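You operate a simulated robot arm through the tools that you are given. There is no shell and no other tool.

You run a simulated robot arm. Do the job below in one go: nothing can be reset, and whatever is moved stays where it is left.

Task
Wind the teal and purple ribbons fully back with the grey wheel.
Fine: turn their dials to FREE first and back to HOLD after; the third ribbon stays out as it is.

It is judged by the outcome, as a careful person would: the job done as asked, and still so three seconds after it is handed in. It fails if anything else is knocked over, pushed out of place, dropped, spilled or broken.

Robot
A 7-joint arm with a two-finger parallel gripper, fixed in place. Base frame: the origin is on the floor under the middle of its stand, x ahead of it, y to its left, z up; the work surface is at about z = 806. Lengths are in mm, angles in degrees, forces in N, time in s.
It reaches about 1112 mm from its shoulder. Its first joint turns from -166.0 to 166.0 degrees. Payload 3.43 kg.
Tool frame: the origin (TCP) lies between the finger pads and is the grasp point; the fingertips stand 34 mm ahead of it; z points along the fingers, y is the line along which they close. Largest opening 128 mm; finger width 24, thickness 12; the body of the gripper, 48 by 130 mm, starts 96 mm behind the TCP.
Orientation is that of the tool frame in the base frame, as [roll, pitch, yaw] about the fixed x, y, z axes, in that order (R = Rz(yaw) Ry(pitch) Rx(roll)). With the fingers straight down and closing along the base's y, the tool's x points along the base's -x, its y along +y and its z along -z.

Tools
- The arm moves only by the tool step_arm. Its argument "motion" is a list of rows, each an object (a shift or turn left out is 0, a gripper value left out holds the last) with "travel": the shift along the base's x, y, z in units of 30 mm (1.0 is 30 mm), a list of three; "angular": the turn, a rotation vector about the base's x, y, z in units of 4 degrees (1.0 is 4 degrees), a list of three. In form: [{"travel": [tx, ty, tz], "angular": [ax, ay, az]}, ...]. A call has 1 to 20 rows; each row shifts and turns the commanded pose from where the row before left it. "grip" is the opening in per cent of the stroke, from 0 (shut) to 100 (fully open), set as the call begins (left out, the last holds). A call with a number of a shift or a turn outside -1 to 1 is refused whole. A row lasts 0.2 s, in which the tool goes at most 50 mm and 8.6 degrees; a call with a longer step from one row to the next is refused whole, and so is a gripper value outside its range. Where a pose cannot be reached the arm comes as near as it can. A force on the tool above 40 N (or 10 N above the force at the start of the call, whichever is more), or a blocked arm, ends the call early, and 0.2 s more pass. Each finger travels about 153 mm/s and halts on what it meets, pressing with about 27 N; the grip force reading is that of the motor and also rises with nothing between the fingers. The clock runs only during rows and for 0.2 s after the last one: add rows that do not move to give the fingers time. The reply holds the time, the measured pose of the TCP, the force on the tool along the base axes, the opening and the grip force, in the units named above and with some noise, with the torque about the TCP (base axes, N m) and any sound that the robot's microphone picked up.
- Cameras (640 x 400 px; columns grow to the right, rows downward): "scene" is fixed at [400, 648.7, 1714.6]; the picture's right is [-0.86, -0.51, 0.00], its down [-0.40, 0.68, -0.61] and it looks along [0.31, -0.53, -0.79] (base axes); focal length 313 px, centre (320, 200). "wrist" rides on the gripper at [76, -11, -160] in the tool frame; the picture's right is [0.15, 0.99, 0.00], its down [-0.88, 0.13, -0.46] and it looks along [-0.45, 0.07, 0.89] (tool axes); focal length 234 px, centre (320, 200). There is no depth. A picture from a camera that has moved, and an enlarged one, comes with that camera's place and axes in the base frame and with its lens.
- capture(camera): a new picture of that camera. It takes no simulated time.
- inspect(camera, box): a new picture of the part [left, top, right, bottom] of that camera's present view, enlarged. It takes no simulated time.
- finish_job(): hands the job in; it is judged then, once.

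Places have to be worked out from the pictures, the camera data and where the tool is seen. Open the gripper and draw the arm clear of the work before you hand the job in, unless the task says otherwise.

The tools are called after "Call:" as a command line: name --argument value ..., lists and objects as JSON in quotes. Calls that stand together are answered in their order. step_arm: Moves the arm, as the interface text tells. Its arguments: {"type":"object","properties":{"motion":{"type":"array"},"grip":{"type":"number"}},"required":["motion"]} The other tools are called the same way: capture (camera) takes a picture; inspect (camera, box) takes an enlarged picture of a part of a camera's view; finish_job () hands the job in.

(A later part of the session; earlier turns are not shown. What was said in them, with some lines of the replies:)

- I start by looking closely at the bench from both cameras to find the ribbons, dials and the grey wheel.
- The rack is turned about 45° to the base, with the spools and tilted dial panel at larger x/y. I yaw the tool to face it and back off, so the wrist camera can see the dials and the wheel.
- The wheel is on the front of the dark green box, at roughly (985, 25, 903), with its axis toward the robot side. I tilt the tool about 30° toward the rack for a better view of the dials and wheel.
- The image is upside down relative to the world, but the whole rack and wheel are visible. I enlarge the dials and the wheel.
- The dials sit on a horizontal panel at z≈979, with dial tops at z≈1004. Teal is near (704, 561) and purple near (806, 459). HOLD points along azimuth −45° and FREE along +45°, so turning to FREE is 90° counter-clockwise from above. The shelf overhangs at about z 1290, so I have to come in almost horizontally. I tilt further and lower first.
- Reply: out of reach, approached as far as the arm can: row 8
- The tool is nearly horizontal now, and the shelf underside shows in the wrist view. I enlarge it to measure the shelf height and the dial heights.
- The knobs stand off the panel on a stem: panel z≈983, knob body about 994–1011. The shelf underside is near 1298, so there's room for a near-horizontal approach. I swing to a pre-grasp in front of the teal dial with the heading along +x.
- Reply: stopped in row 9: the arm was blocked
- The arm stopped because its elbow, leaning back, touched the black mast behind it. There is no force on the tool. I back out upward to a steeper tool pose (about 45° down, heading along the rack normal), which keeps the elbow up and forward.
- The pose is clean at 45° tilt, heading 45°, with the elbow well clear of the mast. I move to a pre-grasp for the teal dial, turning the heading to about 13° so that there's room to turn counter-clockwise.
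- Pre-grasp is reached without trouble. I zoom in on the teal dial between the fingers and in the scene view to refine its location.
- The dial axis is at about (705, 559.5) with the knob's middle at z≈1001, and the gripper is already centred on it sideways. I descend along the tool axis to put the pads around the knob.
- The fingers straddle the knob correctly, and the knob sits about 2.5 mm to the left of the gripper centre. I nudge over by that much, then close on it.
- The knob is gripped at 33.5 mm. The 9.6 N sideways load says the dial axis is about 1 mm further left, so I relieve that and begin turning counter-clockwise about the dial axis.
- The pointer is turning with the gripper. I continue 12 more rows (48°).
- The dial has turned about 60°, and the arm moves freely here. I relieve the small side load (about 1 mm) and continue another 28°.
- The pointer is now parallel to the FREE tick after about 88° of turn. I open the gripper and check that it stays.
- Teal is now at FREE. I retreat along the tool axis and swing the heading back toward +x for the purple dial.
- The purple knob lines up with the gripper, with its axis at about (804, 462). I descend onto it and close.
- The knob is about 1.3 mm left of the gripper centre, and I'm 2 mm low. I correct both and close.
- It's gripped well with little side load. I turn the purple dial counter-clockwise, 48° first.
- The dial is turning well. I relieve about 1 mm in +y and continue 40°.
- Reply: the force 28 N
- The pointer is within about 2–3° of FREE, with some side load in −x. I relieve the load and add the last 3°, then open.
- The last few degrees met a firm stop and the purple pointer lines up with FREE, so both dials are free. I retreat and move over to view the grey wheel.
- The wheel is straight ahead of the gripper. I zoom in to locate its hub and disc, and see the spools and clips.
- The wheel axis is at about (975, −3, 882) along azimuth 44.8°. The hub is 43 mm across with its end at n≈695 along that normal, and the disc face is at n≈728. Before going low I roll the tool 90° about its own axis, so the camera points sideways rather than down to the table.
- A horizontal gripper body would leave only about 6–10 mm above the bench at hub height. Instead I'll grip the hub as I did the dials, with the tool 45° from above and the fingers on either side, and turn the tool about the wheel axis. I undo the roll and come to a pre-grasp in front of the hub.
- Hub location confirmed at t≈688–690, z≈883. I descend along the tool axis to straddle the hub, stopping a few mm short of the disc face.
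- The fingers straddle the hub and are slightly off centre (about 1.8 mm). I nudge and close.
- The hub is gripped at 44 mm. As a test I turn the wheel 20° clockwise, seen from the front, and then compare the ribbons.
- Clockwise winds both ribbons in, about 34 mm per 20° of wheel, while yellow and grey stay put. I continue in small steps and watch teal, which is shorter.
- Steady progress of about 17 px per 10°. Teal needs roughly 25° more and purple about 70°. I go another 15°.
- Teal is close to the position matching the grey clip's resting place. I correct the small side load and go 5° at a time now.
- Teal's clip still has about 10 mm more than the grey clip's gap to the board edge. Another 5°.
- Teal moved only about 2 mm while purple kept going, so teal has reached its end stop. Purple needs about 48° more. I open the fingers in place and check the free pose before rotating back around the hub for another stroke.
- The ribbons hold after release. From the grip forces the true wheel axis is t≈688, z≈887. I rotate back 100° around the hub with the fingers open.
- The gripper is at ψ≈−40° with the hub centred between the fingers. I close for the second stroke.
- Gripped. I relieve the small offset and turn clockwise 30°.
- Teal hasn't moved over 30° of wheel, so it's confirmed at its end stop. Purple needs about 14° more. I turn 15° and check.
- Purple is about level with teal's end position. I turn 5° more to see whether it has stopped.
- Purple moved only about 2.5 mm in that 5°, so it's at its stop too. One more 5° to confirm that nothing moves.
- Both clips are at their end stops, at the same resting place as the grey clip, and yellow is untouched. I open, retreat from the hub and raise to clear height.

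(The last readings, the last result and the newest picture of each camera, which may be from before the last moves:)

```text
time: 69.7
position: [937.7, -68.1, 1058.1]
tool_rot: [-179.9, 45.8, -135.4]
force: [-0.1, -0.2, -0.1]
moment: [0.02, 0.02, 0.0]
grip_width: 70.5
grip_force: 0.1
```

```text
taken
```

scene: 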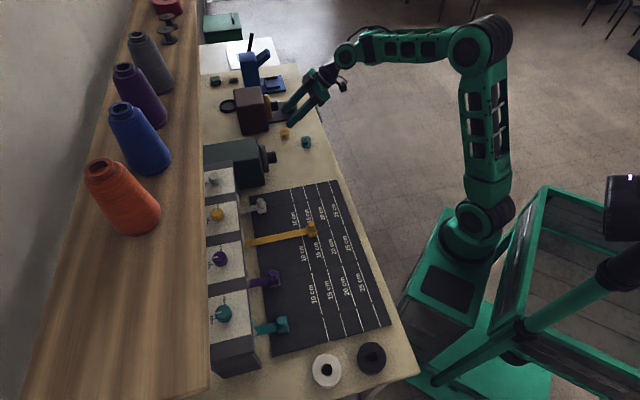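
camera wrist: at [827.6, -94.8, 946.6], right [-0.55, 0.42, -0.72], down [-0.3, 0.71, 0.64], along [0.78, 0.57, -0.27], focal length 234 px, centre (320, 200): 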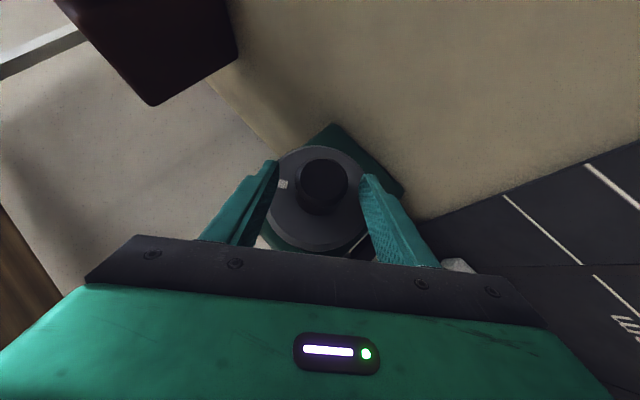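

Both ribbons are in and the arm is clear. I go to the pre-grasp for the purple dial with the heading near 92°, the way it was left.

Call:
step_arm --motion '[{"travel": [-0.28, 0.937, 0.051], "angular": [0, 0, 0.736]}, {"travel": [-0.28, 0.937, 0.051], "angular": [0, 0, 0.736]}, {"travel": [-0.28, 0.937, 0.051], "angular": [0, 0, 0.736]}, {"travel": [-0.28, 0.937, 0.051], "angular": [0, 0, 0.736]}, {"travel": [-0.28, 0.937, 0.051], "angular": [0, 0, 0.736]}, {"travel": [-0.28, 0.937, 0.051], "angular": [0, 0, 0.736]}, {"travel": [-0.28, 0.937, 0.051], "angular": [0, 0, 0.736]}, {"travel": [-0.28, 0.937, 0.051], "angular": [0, 0, 0.736]}, {"travel": [-0.28, 0.937, 0.051], "angular": [0, 0, 0.736]}, {"travel": [-0.28, 0.937, 0.051], "angular": [0, 0, 0.736]}, {"travel": [-0.28, 0.937, 0.051], "angular": [0, 0, 0.736]}, {"travel": [-0.28, 0.937, 0.051], "angular": [0, 0, 0.736]}, {"travel": [-0.28, 0.937, 0.051], "angular": [0, 0, 0.736]}, {"travel": [-0.28, 0.937, 0.051], "angular": [0, 0, 0.736]}, {"travel": [-0.28, 0.937, 0.051], "angular": [0, 0, 0.736]}, {"travel": [-0.28, 0.937, 0.051], "angular": [0, 0, 0.736]}, {"travel": [0, 0, 0]}]'

Call:
inspect --camera "wrist" --box '[200, 80, 440, 230]'

Call:
inspect --camera "scene" --box '[195, 230, 291, 290]'

```text
time: 73.3
position: [803.9, 381.9, 1081.0]
tool_rot: [180.0, 45.8, -88.4]
force: [0.8, 0.3, -0.4]
moment: [0.0, 0.03, 0.01]
grip_width: 70.3
grip_force: 0.0
```

```text
2.67 times, centred on (320, 155) of wrist
camera zoom: at [818.1, 213.6, 1138.0], right [-0.99, -0.13, -0.11], down [-0.14, 0.28, 0.95], along [-0.09, 0.95, -0.3], focal length 624 px, centre (320, 320)
```

zoom: 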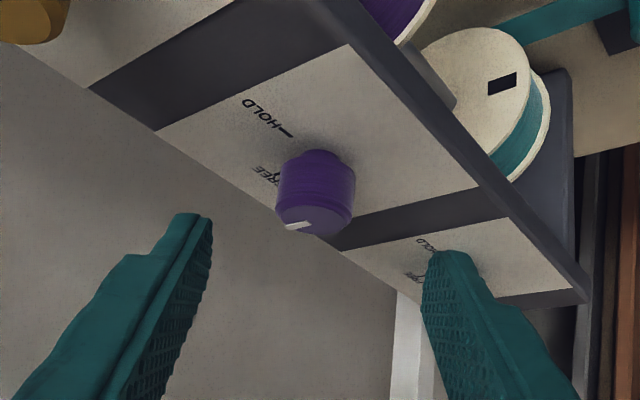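

```text
6.67 times, centred on (243, 260) of scene
camera zoom: at [400.0, 648.7, 1714.6], right [-0.86, -0.51, 0.0], down [-0.4, 0.68, -0.61], along [0.31, -0.53, -0.79], focal length 2088 px, centre (833, -200)
```

zoom: 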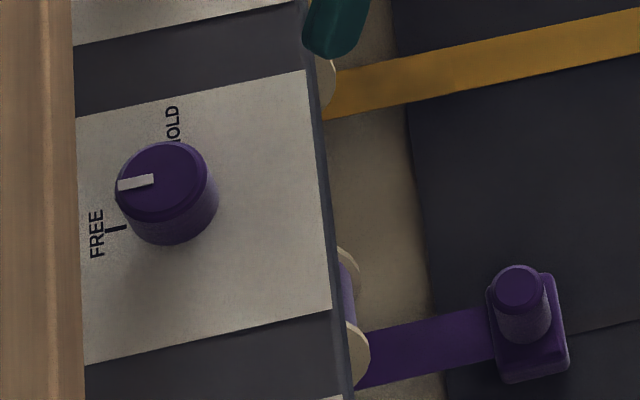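

The purple knob is ahead and roughly centred. I descend along the tool axis and check the centring at close range before gripping.

Call:
step_arm --motion '[{"travel": [-0.013, 0.427, -0.4]}, {"travel": [-0.013, 0.427, -0.4]}, {"travel": [-0.013, 0.427, -0.4]}, {"travel": [-0.013, 0.427, -0.4]}, {"travel": [-0.013, 0.427, -0.4]}, {"travel": [0, 0, 0]}]'

Call:
inspect --camera "wrist" --box '[200, 80, 440, 230]'

```text
time: 74.7
position: [801.2, 446.6, 1021.5]
tool_rot: [180.0, 45.8, -88.5]
force: [-0.5, -0.4, 0.8]
moment: [-0.02, 0.0, -0.01]
grip_width: 70.5
grip_force: 0.0
```

```text
2.67 times, centred on (320, 155) of wrist
camera zoom: at [816.1, 277.4, 1077.8], right [-0.99, -0.13, -0.11], down [-0.14, 0.28, 0.95], along [-0.09, 0.95, -0.3], focal length 624 px, centre (320, 320)
```

zoom: 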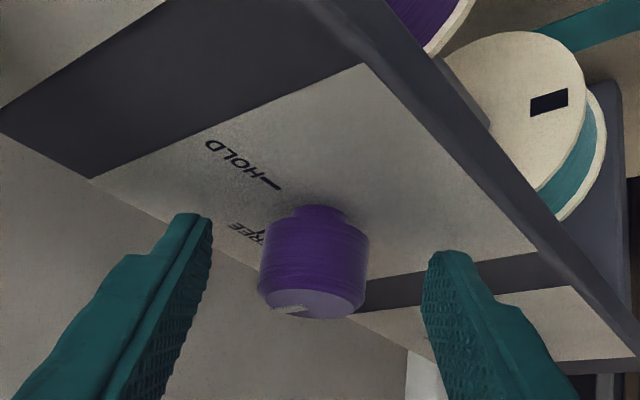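

The knob is about 1.6 mm to the right (+x). I nudge and close.

Call:
step_arm --motion '[{"travel": [0.05, 0, -0.04]}, {"travel": [0, 0, 0]}]'

Call:
step_arm --motion '[{"travel": [0, 0, 0]}, {"travel": [0, 0, 0]}, {"travel": [0, 0, 0]}]' --grip 0

```text
time: 75.3
position: [802.5, 445.2, 1020.6]
tool_rot: [-180.0, 45.7, -88.6]
force: [-0.1, 0.4, 0.3]
moment: [0.01, 0.01, 0.03]
grip_width: 70.3
grip_force: 0.0
```

```text
time: 76.1
position: [803.5, 446.5, 1019.0]
tool_rot: [-179.9, 45.9, -88.6]
force: [7.1, 2.3, 1.6]
moment: [0.08, 0.51, -0.16]
grip_width: 33.5
grip_force: 45.0
```

Gripped well. I turn clockwise toward HOLD, 48° first.

Call:
step_arm --motion '[{"travel": [0.017, 0, 0]}, {"travel": [-0.0361, 0.0004, 0], "angular": [0, 0, -1]}, {"travel": [-0.036, 0.0029, 0], "angular": [0, 0, -1]}, {"travel": [-0.0357, 0.0054, 0], "angular": [0, 0, -1]}, {"travel": [-0.0352, 0.0079, 0], "angular": [0, 0, -1]}, {"travel": [-0.0346, 0.0103, 0], "angular": [0, 0, -1]}, {"travel": [-0.0338, 0.0127, 0], "angular": [0, 0, -1]}, {"travel": [-0.0328, 0.015, 0], "angular": [0, 0, -1]}, {"travel": [-0.0317, 0.0173, 0], "angular": [0, 0, -1]}, {"travel": [-0.0304, 0.0194, 0], "angular": [0, 0, -1]}, {"travel": [-0.029, 0.0215, 0], "angular": [0, 0, -1]}, {"travel": [-0.0274, 0.0235, 0], "angular": [0, 0, -1]}, {"travel": [-0.0257, 0.0253, 0], "angular": [0, 0, -1]}, {"travel": [0, 0, 0]}]'

Call:
inspect --camera "scene" --box '[195, 230, 291, 290]'

```text
time: 79.1
position: [789.4, 452.2, 1019.9]
tool_rot: [180.0, 45.8, -136.6]
force: [-13.3, -3.1, -0.7]
moment: [0.14, 0.9, 0.12]
grip_width: 33.9
grip_force: 45.1
```

```text
6.67 times, centred on (243, 260) of scene
camera zoom: at [400.0, 648.7, 1714.6], right [-0.86, -0.51, 0.0], down [-0.4, 0.68, -0.61], along [0.31, -0.53, -0.79], focal length 2088 px, centre (833, -200)
```

zoom: 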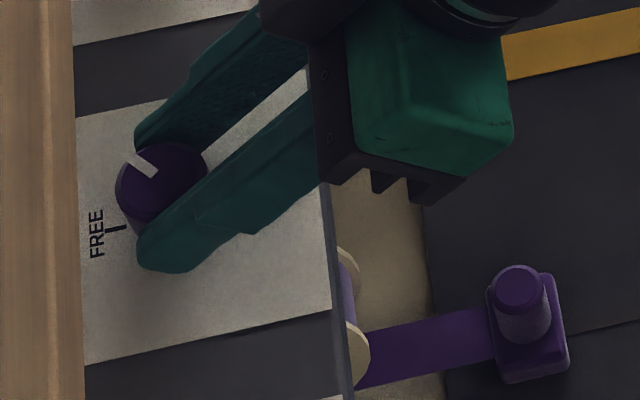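

The dial is halfway. I relieve about 1 mm and continue 40°.

Call:
step_arm --motion '[{"travel": [-0.04, -0.006, 0]}, {"travel": [-0.0239, 0.0271, 0], "angular": [0, 0, -1]}, {"travel": [-0.0219, 0.0287, 0], "angular": [0, 0, -1]}, {"travel": [-0.0199, 0.0301, 0], "angular": [0, 0, -1]}, {"travel": [-0.0177, 0.0315, 0], "angular": [0, 0, -1]}, {"travel": [-0.0155, 0.0326, 0], "angular": [0, 0, -1]}, {"travel": [-0.0132, 0.0336, 0], "angular": [0, 0, -1]}, {"travel": [-0.0108, 0.0344, 0], "angular": [0, 0, -1]}, {"travel": [-0.0084, 0.0351, 0], "angular": [0, 0, -1]}, {"travel": [-0.0059, 0.0356, 0], "angular": [0, 0, -1]}, {"travel": [-0.0034, 0.0359, 0], "angular": [0, 0, -1]}, {"travel": [0, 0, 0]}]'

Call:
inspect --camera "scene" --box '[195, 230, 291, 290]'

Call:
inspect --camera "wrist" --box '[200, 80, 440, 230]'

```text
time: 81.7
position: [784.1, 462.2, 1020.3]
tool_rot: [180.0, 45.8, -176.5]
force: [1.3, 23.1, -1.9]
moment: [1.07, 0.27, 0.41]
grip_width: 33.6
grip_force: 44.8
```

```text
6.67 times, centred on (243, 260) of scene
camera zoom: at [400.0, 648.7, 1714.6], right [-0.86, -0.51, 0.0], down [-0.4, 0.68, -0.61], along [0.31, -0.53, -0.79], focal length 2088 px, centre (833, -200)
```

zoom: 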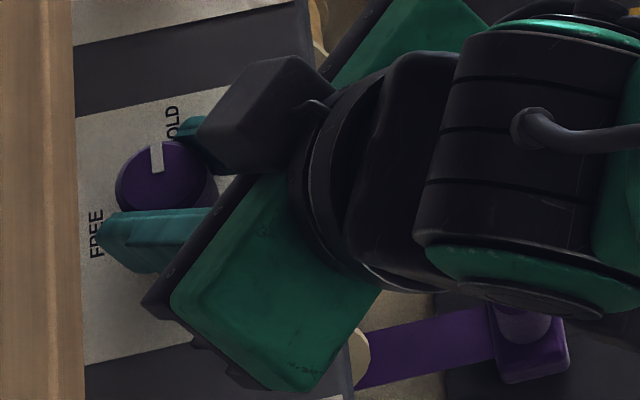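

```text
2.67 times, centred on (320, 155) of wrist
camera zoom: at [618.5, 439.2, 1077.0], right [-0.16, 0.98, -0.11], down [0.28, 0.15, 0.95], along [0.95, 0.12, -0.3], focal length 624 px, centre (320, 320)
```

zoom: 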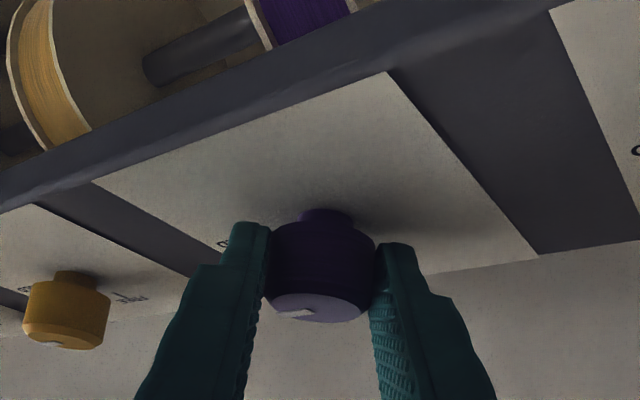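

The pointer is almost at HOLD after 88° of turn. I relieve the +y side load and add 3° more.

Call:
step_arm --motion '[{"travel": [0, 0.06, 0], "angular": [0, 0, -0.4]}, {"travel": [0, 0.012, 0], "angular": [0, 0, -0.4]}, {"travel": [0, 0, 0]}]'

Call:
inspect --camera "scene" --box '[201, 240, 249, 270]'

```text
time: 82.5
position: [785.0, 463.3, 1019.8]
tool_rot: [-179.8, 45.8, -179.7]
force: [-2.9, 12.5, 3.8]
moment: [0.71, 0.78, 1.28]
grip_width: 33.5
grip_force: 44.6
```

```text
13.33 times, centred on (225, 255) of scene
camera zoom: at [400.0, 648.7, 1714.6], right [-0.86, -0.51, 0.0], down [-0.4, 0.68, -0.61], along [0.31, -0.53, -0.79], focal length 4176 px, centre (1587, -533)
```

zoom: 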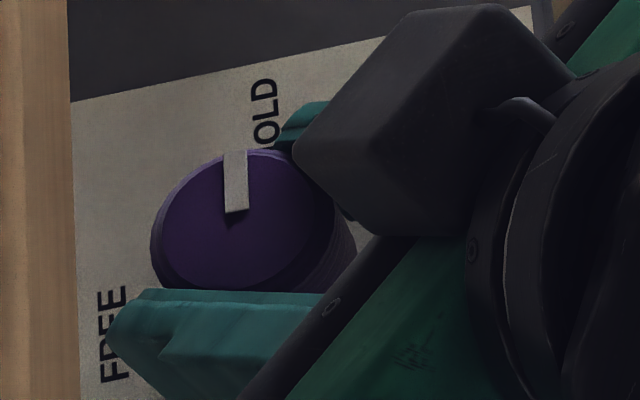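

The torque rose to 1.28 N·m, so the dial is at its HOLD stop, and the pointer looks as it did at the start. I open and check.

Call:
step_arm --motion '[{"travel": [0, 0, 0]}, {"travel": [0, 0, 0]}]' --grip 55

Call:
step_arm --motion '[{"travel": [-0.598, 0, 0.58]}, {"travel": [-0.598, 0, 0.58]}, {"travel": [-0.598, 0, 0.58]}, {"travel": [-0.598, 0, 0.58]}, {"travel": [0, 0, 0]}]'

Call:
inspect --camera "scene" --box '[201, 240, 249, 270]'

Call:
inspect --camera "wrist" --box '[200, 80, 440, 230]'

```text
time: 83.1
position: [785.7, 461.8, 1020.5]
tool_rot: [-179.8, 45.9, -179.7]
force: [0.2, 0.6, -0.1]
moment: [-0.02, 0.0, 0.01]
grip_width: 70.4
grip_force: 0.0
```

```text
time: 84.3
position: [712.4, 461.8, 1090.2]
tool_rot: [-179.9, 45.8, -179.7]
force: [0.0, -0.1, -0.4]
moment: [-0.03, -0.02, 0.0]
grip_width: 70.4
grip_force: 0.0
```

```text
13.33 times, centred on (225, 255) of scene
camera zoom: at [400.0, 648.7, 1714.6], right [-0.86, -0.51, 0.0], down [-0.4, 0.68, -0.61], along [0.31, -0.53, -0.79], focal length 4176 px, centre (1587, -533)
```

zoom: 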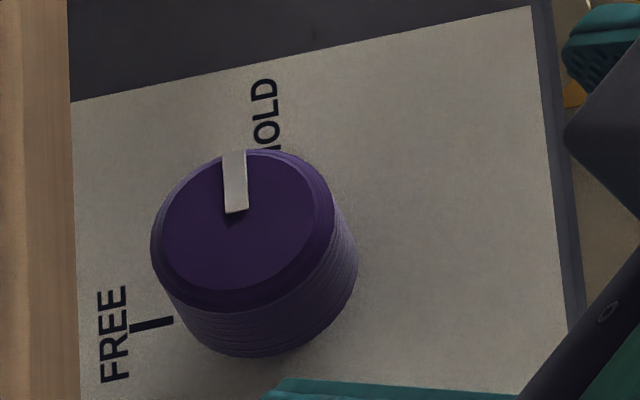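

```text
2.67 times, centred on (320, 155) of wrist
camera zoom: at [545.9, 448.8, 1146.9], right [-0.11, 0.99, -0.11], down [0.29, 0.13, 0.95], along [0.95, 0.07, -0.3], focal length 624 px, centre (320, 320)
```

zoom: 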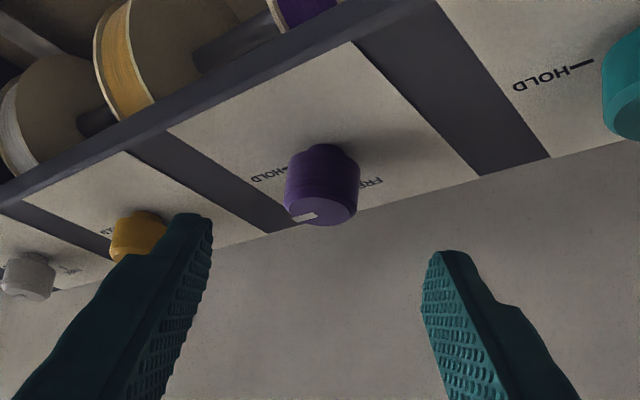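

Purple is back at HOLD. I swing the heading round to about 98° for the teal dial.

Call:
step_arm --motion '[{"travel": [0.003, 0.04, -0.01], "angular": [0, 0, 1]}, {"travel": [0.003, 0.04, -0.01], "angular": [0, 0, 1]}, {"travel": [0.003, 0.04, -0.01], "angular": [0, 0, 1]}, {"travel": [0.003, 0.04, -0.01], "angular": [0, 0, 1]}, {"travel": [0.003, 0.04, -0.01], "angular": [0, 0, 1]}, {"travel": [0.003, 0.04, -0.01], "angular": [0, 0, 1]}, {"travel": [0.003, 0.04, -0.01], "angular": [0, 0, 1]}, {"travel": [0.003, 0.04, -0.01], "angular": [0, 0, 1]}, {"travel": [0.003, 0.04, -0.01], "angular": [0, 0, 1]}, {"travel": [0.003, 0.04, -0.01], "angular": [0, 0, 1]}, {"travel": [0.003, 0.04, -0.01], "angular": [0, 0, 1]}, {"travel": [0.003, 0.04, -0.01], "angular": [0, 0, 1]}, {"travel": [0.003, 0.04, -0.01], "angular": [0, 0, 1]}, {"travel": [0.003, 0.04, -0.01], "angular": [0, 0, 1]}, {"travel": [0.003, 0.04, -0.01], "angular": [0, 0, 1]}, {"travel": [0.003, 0.04, -0.01], "angular": [0, 0, 1]}, {"travel": [0.003, 0.04, -0.01], "angular": [0, 0, 1]}, {"travel": [0.003, 0.04, -0.01], "angular": [0, 0, 1]}, {"travel": [0.003, 0.04, -0.01], "angular": [0, 0, 1]}, {"travel": [0.003, 0.04, -0.01], "angular": [0, 0, 1]}]'

Call:
step_arm --motion '[{"travel": [0, 0, 0], "angular": [0, 0, 1]}, {"travel": [0, 0, 0], "angular": [0, 0, 1]}, {"travel": [0, 0, 0], "angular": [0, 0, 1]}, {"travel": [0, 0, 0], "angular": [0, 0, 1]}, {"travel": [0, 0, 0], "angular": [0, 0, 0.4]}, {"travel": [0, 0, 0]}]'

Call:
inspect --camera "wrist" --box '[200, 80, 440, 230]'

Call:
inspect --camera "scene" --box '[195, 280, 291, 340]'

```text
time: 88.5
position: [716.2, 485.5, 1083.7]
tool_rot: [-179.8, 45.9, -99.6]
force: [-0.2, 0.8, 0.4]
moment: [-0.05, -0.04, -0.03]
grip_width: 70.2
grip_force: 0.1
```

```text
time: 89.9
position: [716.8, 486.0, 1083.7]
tool_rot: [-179.9, 45.9, -82.1]
force: [0.4, 0.5, 0.0]
moment: [0.02, 0.03, -0.03]
grip_width: 70.3
grip_force: 0.1
```

```text
2.67 times, centred on (320, 155) of wrist
camera zoom: at [749.8, 320.5, 1140.7], right [-0.97, -0.24, -0.11], down [-0.17, 0.27, 0.95], along [-0.2, 0.93, -0.3], focal length 624 px, centre (320, 320)
```

zoom: 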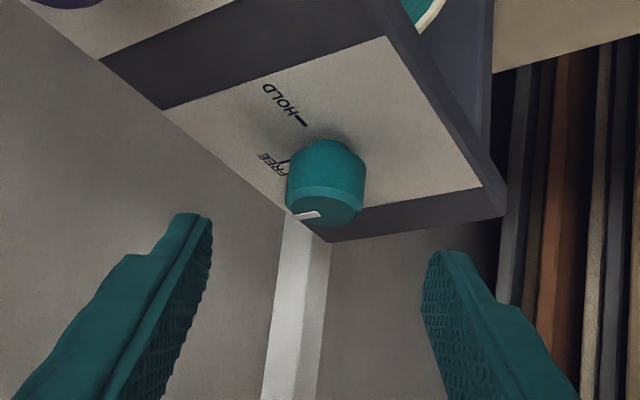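

```text
6.67 times, centred on (243, 310) of scene
camera zoom: at [400.0, 648.7, 1714.6], right [-0.86, -0.51, 0.0], down [-0.4, 0.68, -0.61], along [0.31, -0.53, -0.79], focal length 2088 px, centre (833, -533)
```

zoom: 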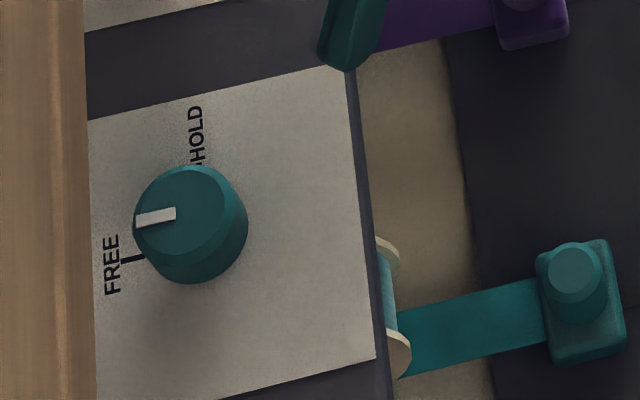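

The teal knob is about 2.5 mm left of the tool plane. I descend with that correction.

Call:
step_arm --motion '[{"travel": [-0.073, 0.403, -0.42]}, {"travel": [-0.073, 0.403, -0.42]}, {"travel": [-0.073, 0.403, -0.42]}, {"travel": [-0.073, 0.403, -0.42]}, {"travel": [-0.073, 0.403, -0.42]}, {"travel": [0, 0, 0]}]'

Call:
inspect --camera "wrist" --box '[200, 80, 440, 230]'

```text
time: 91.3
position: [705.5, 547.1, 1019.5]
tool_rot: [180.0, 45.8, -82.3]
force: [1.8, 0.1, 0.6]
moment: [0.02, 0.05, 0.04]
grip_width: 70.2
grip_force: 0.2
```

```text
2.67 times, centred on (320, 155) of wrist
camera zoom: at [739.1, 381.5, 1076.8], right [-0.97, -0.24, -0.11], down [-0.17, 0.27, 0.95], along [-0.2, 0.93, -0.3], focal length 624 px, centre (320, 320)
```

zoom: 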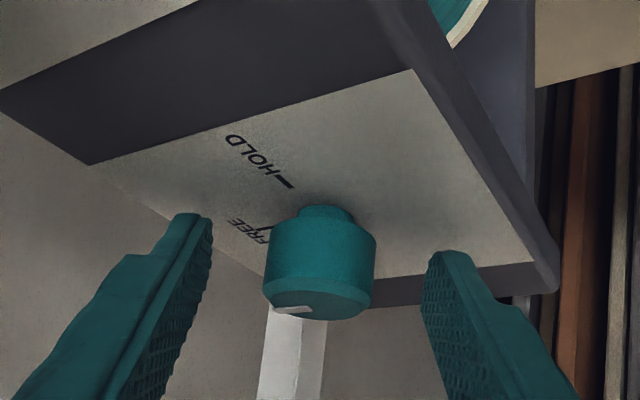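

The knob is now centred between the fingers (about 319 px against the 318.5 ideal). I close on it.

Call:
step_arm --motion '[{"travel": [0, 0, 0]}, {"travel": [0, 0, 0]}, {"travel": [0, 0, 0]}]' --grip 0

```text
time: 92.1
position: [705.9, 547.3, 1020.4]
tool_rot: [-179.9, 45.9, -82.3]
force: [3.5, 3.0, -2.1]
moment: [-0.02, -0.09, -0.03]
grip_width: 33.5
grip_force: 44.9
```

Nicely centred with low load. I turn clockwise toward HOLD, 44° first.

Call:
step_arm --motion '[{"travel": [-0.0354, -0.0035, 0], "angular": [0, 0, -1]}, {"travel": [-0.0356, -0.0011, 0], "angular": [0, 0, -1]}, {"travel": [-0.0356, 0.0014, 0], "angular": [0, 0, -1]}, {"travel": [-0.0354, 0.0039, 0], "angular": [0, 0, -1]}, {"travel": [-0.035, 0.0064, 0], "angular": [0, 0, -1]}, {"travel": [-0.0345, 0.0088, 0], "angular": [0, 0, -1]}, {"travel": [-0.0338, 0.0112, 0], "angular": [0, 0, -1]}, {"travel": [-0.0329, 0.0135, 0], "angular": [0, 0, -1]}, {"travel": [-0.0319, 0.0158, 0], "angular": [0, 0, -1]}, {"travel": [-0.0307, 0.018, 0], "angular": [0, 0, -1]}, {"travel": [-0.0294, 0.0201, 0], "angular": [0, 0, -1]}, {"travel": [0, 0, 0]}]'

Call:
inspect --camera "scene" --box '[195, 280, 291, 340]'

```text
time: 94.7
position: [694.7, 549.9, 1021.3]
tool_rot: [-179.9, 45.9, -126.3]
force: [16.8, 11.4, -4.9]
moment: [0.09, -0.42, -0.08]
grip_width: 33.7
grip_force: 44.8
```

```text
6.67 times, centred on (243, 310) of scene
camera zoom: at [400.0, 648.7, 1714.6], right [-0.86, -0.51, 0.0], down [-0.4, 0.68, -0.61], along [0.31, -0.53, -0.79], focal length 2088 px, centre (833, -533)
```

zoom: 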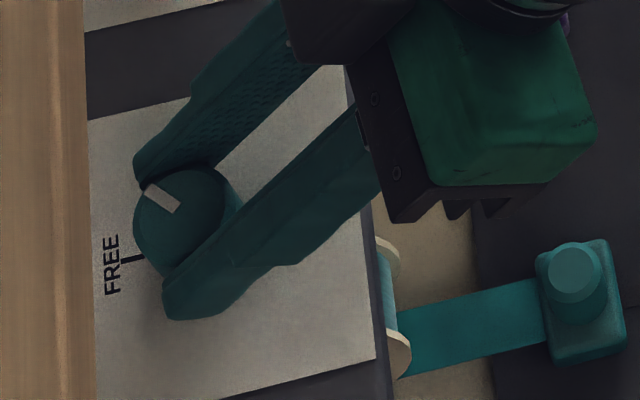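

The dial is tracking. I relieve the load and continue 24°.

Call:
step_arm --motion '[{"travel": [0.042, 0.019, 0]}, {"travel": [-0.0279, 0.0221, 0], "angular": [0, 0, -1]}, {"travel": [-0.0263, 0.024, 0], "angular": [0, 0, -1]}, {"travel": [-0.0246, 0.0257, 0], "angular": [0, 0, -1]}, {"travel": [-0.0227, 0.0274, 0], "angular": [0, 0, -1]}, {"travel": [-0.0208, 0.0289, 0], "angular": [0, 0, -1]}, {"travel": [-0.0187, 0.0303, 0], "angular": [0, 0, -1]}, {"travel": [0, 0, 0]}]'

```text
time: 96.5
position: [691.1, 555.1, 1020.4]
tool_rot: [-179.8, 45.6, -150.2]
force: [-4.1, -11.1, -4.7]
moment: [-0.55, 0.84, -0.12]
grip_width: 33.6
grip_force: 44.8
```

I relieve again and continue the last 20°.

Call:
step_arm --motion '[{"travel": [-0.006, -0.03, 0]}, {"travel": [-0.0165, 0.0315, 0], "angular": [0, 0, -1]}, {"travel": [-0.0143, 0.0326, 0], "angular": [0, 0, -1]}, {"travel": [-0.012, 0.0335, 0], "angular": [0, 0, -1]}, {"travel": [-0.0096, 0.0343, 0], "angular": [0, 0, -1]}, {"travel": [-0.0072, 0.0349, 0], "angular": [0, 0, -1]}, {"travel": [0, 0, 0]}]'

Call:
inspect --camera "scene" --box '[195, 280, 291, 340]'

```text
time: 98.1
position: [688.2, 559.5, 1019.9]
tool_rot: [-179.9, 45.7, -170.1]
force: [-2.1, -1.9, -8.1]
moment: [-0.17, 0.74, -0.03]
grip_width: 33.6
grip_force: 45.2
```

```text
6.67 times, centred on (243, 310) of scene
camera zoom: at [400.0, 648.7, 1714.6], right [-0.86, -0.51, 0.0], down [-0.4, 0.68, -0.61], along [0.31, -0.53, -0.79], focal length 2088 px, centre (833, -533)
```

zoom: 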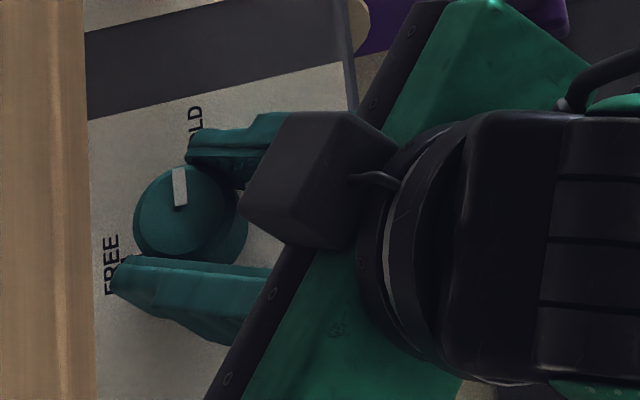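

87.8° turned and no stop torque yet. I add up to about 4° more to reach the HOLD stop.

Call:
step_arm --motion '[{"travel": [-0.003, 0.0176, 0], "angular": [0, 0, -0.5]}, {"travel": [-0.002, 0.0176, 0], "angular": [0, 0, -0.4]}, {"travel": [0, 0, 0]}]'

Call:
inspect --camera "scene" --box '[201, 296, 249, 326]'

```text
time: 98.9
position: [688.8, 561.2, 1020.4]
tool_rot: [-179.9, 45.8, -173.7]
force: [0.2, -0.7, -9.3]
moment: [0.4, 0.4, 0.78]
grip_width: 33.5
grip_force: 45.1
```

```text
13.33 times, centred on (225, 311) of scene
camera zoom: at [400.0, 648.7, 1714.6], right [-0.86, -0.51, 0.0], down [-0.4, 0.68, -0.61], along [0.31, -0.53, -0.79], focal length 4176 px, centre (1587, -1280)
```

zoom: 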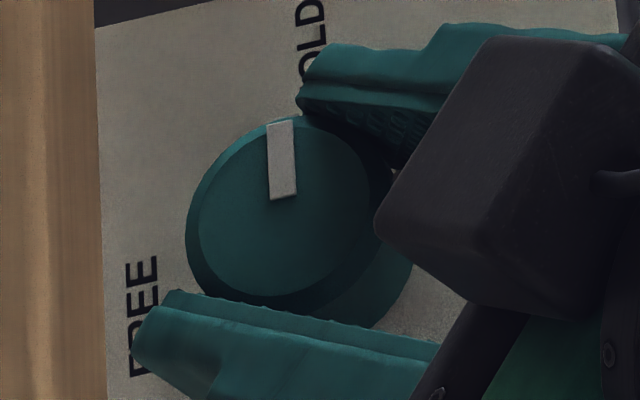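

The stop torque appeared (0.78 N·m) and the pointer is at HOLD. I open and retreat.

Call:
step_arm --motion '[{"travel": [0, 0, 0]}, {"travel": [0, 0, 0]}]' --grip 55

Call:
step_arm --motion '[{"travel": [-0.594, -0.066, 0.581]}, {"travel": [-0.594, -0.066, 0.581]}, {"travel": [-0.594, -0.066, 0.581]}, {"travel": [-0.594, -0.066, 0.581]}, {"travel": [0, 0, 0]}]'

Call:
inspect --camera "scene" --box '[201, 296, 249, 326]'

Call:
inspect --camera "wrist" --box '[200, 80, 440, 230]'

```text
time: 99.5
position: [689.6, 560.8, 1021.4]
tool_rot: [-179.9, 45.9, -173.8]
force: [0.7, -0.5, -0.2]
moment: [-0.01, -0.02, -0.04]
grip_width: 70.4
grip_force: 0.1
```

```text
time: 100.7
position: [617.6, 550.9, 1091.2]
tool_rot: [-180.0, 45.9, -173.8]
force: [-0.4, -0.9, -0.4]
moment: [0.01, 0.01, -0.01]
grip_width: 70.3
grip_force: 0.1
```

```text
13.33 times, centred on (225, 311) of scene
camera zoom: at [400.0, 648.7, 1714.6], right [-0.86, -0.51, 0.0], down [-0.4, 0.68, -0.61], along [0.31, -0.53, -0.79], focal length 4176 px, centre (1587, -1280)
```

zoom: 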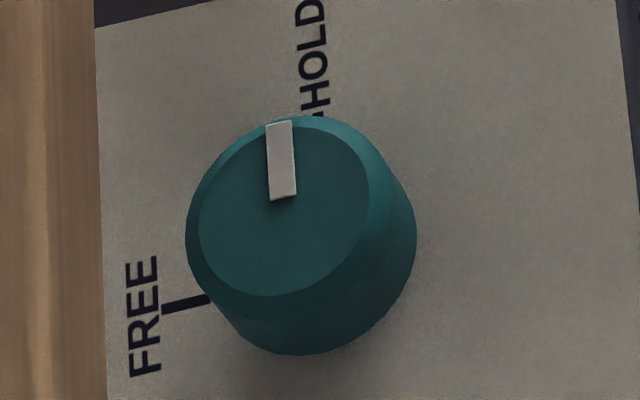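

```text
2.67 times, centred on (320, 155) of wrist
camera zoom: at [452.8, 521.3, 1147.6], right [-0.21, 0.97, -0.11], down [0.27, 0.16, 0.95], along [0.94, 0.17, -0.3], focal length 624 px, centre (320, 320)
```

zoom: 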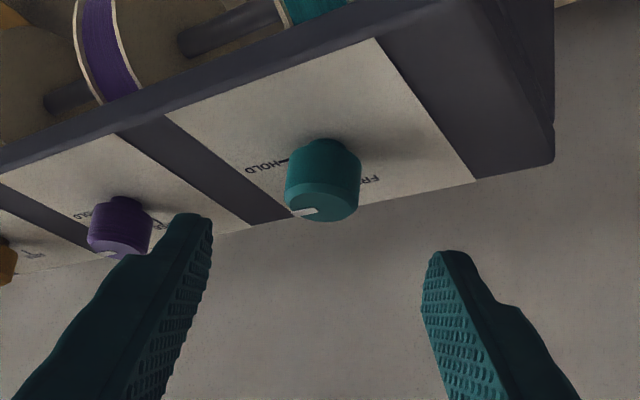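

Both dials are at HOLD. I draw the arm back along the known-clear path and open the gripper fully.

Call:
step_arm --motion '[{"travel": [-0.2, -0.69, 0.437], "angular": [0, 0, 0.97]}, {"travel": [-0.2, -0.69, 0.437], "angular": [0, 0, 0.97]}, {"travel": [-0.2, -0.69, 0.437], "angular": [0, 0, 0.97]}, {"travel": [-0.2, -0.69, 0.437], "angular": [0, 0, 0.97]}, {"travel": [-0.2, -0.69, 0.437], "angular": [0, 0, 0.97]}, {"travel": [-0.2, -0.69, 0.437], "angular": [0, 0, 0.97]}, {"travel": [-0.2, -0.69, 0.437], "angular": [0, 0, 0.97]}, {"travel": [-0.2, -0.69, 0.437], "angular": [0, 0, 0.97]}, {"travel": [-0.2, -0.69, 0.437], "angular": [0, 0, 0.97]}, {"travel": [-0.2, -0.69, 0.437], "angular": [0, 0, 0.97]}, {"travel": [0, -0.9, 0.45]}, {"travel": [0, -0.9, 0.45]}, {"travel": [0, -0.9, 0.45]}, {"travel": [0, -0.9, 0.45]}, {"travel": [0, -0.9, 0.45]}, {"travel": [0, -0.9, 0.45]}, {"travel": [0, -0.9, 0.45]}, {"travel": [0, 0, 0]}]'

Call:
step_arm --motion '[{"travel": [0, 0, 0]}, {"travel": [0, 0, 0]}]' --grip 100

Call:
capture --camera "scene"

Call:
inspect --camera "scene" --box '[195, 170, 395, 350]'

Call:
capture --camera "wrist"

```text
time: 104.5
position: [557.3, 156.0, 1316.5]
tool_rot: [-179.9, 45.7, -135.0]
force: [-0.1, 0.2, 0.0]
moment: [0.04, -0.03, -0.02]
grip_width: 70.3
grip_force: 0.1
```

```text
time: 105.1
position: [558.0, 156.7, 1315.1]
tool_rot: [-179.9, 45.8, -134.9]
force: [-0.2, 0.4, -0.6]
moment: [0.02, 0.03, -0.01]
grip_width: 127.9
grip_force: 0.1
```

```text
taken
```

scene: 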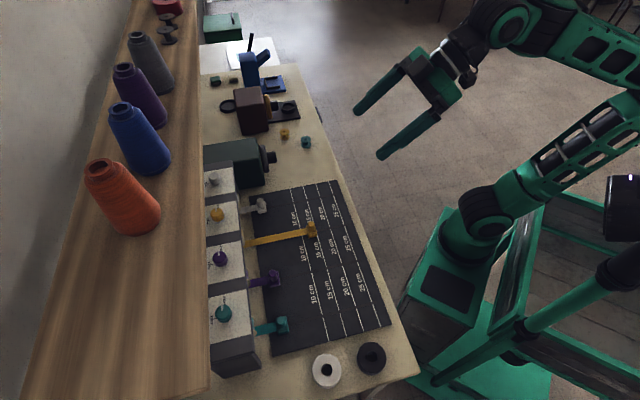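

```text
2.22 times, centred on (295, 260) of scene
camera zoom: at [400.0, 648.7, 1714.6], right [-0.86, -0.51, 0.0], down [-0.4, 0.68, -0.61], along [0.31, -0.53, -0.79], focal length 696 px, centre (376, 67)
```

zoom: 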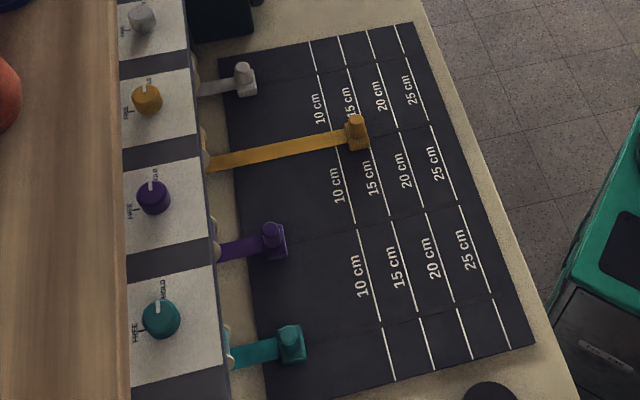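

```text
taken
camera wrist: at [447.0, 28.5, 1373.1], right [-0.77, 0.63, -0.11], down [0.11, 0.3, 0.95], along [0.63, 0.72, -0.3], focal length 234 px, centre (320, 200)
```

wrist: 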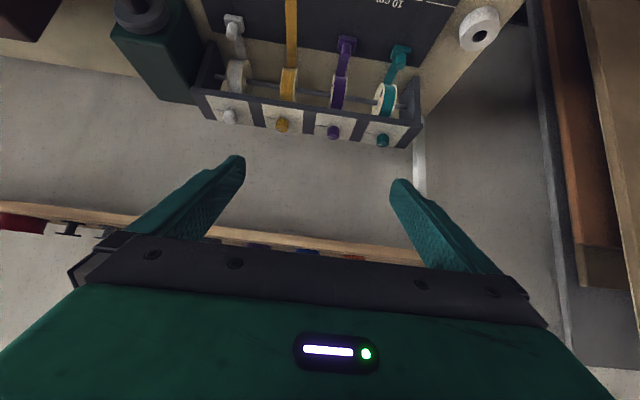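

Teal and purple are wound fully in, level with the grey clip, and their dials read HOLD. Yellow and everything else on the bench is where it was, and the arm is clear with the gripper open, so I hand the job in.

Call:
finish_job

```text
The job is handed in.
```

The teal and purple ribbons are wound fully back, both dials are on HOLD again, and I've handed the job in. No result came back from the handover.

- **Winding:** I turned both dials to FREE, then turned the grey wheel clockwise. Both clips ran in until they stopped and didn't move when I turned further. They rest level with the grey clip.
- **Dials:** I turned each one back until it met its stop, and both pointers show HOLD.
- **The rest:** The yellow ribbon is still out where it was, and nothing else on the bench looks moved. The gripper is open and the arm is clear.

Early on, the arm's elbow touched the black mast behind it and stopped. There was no force on the gripper, and I backed away and took a different approach.
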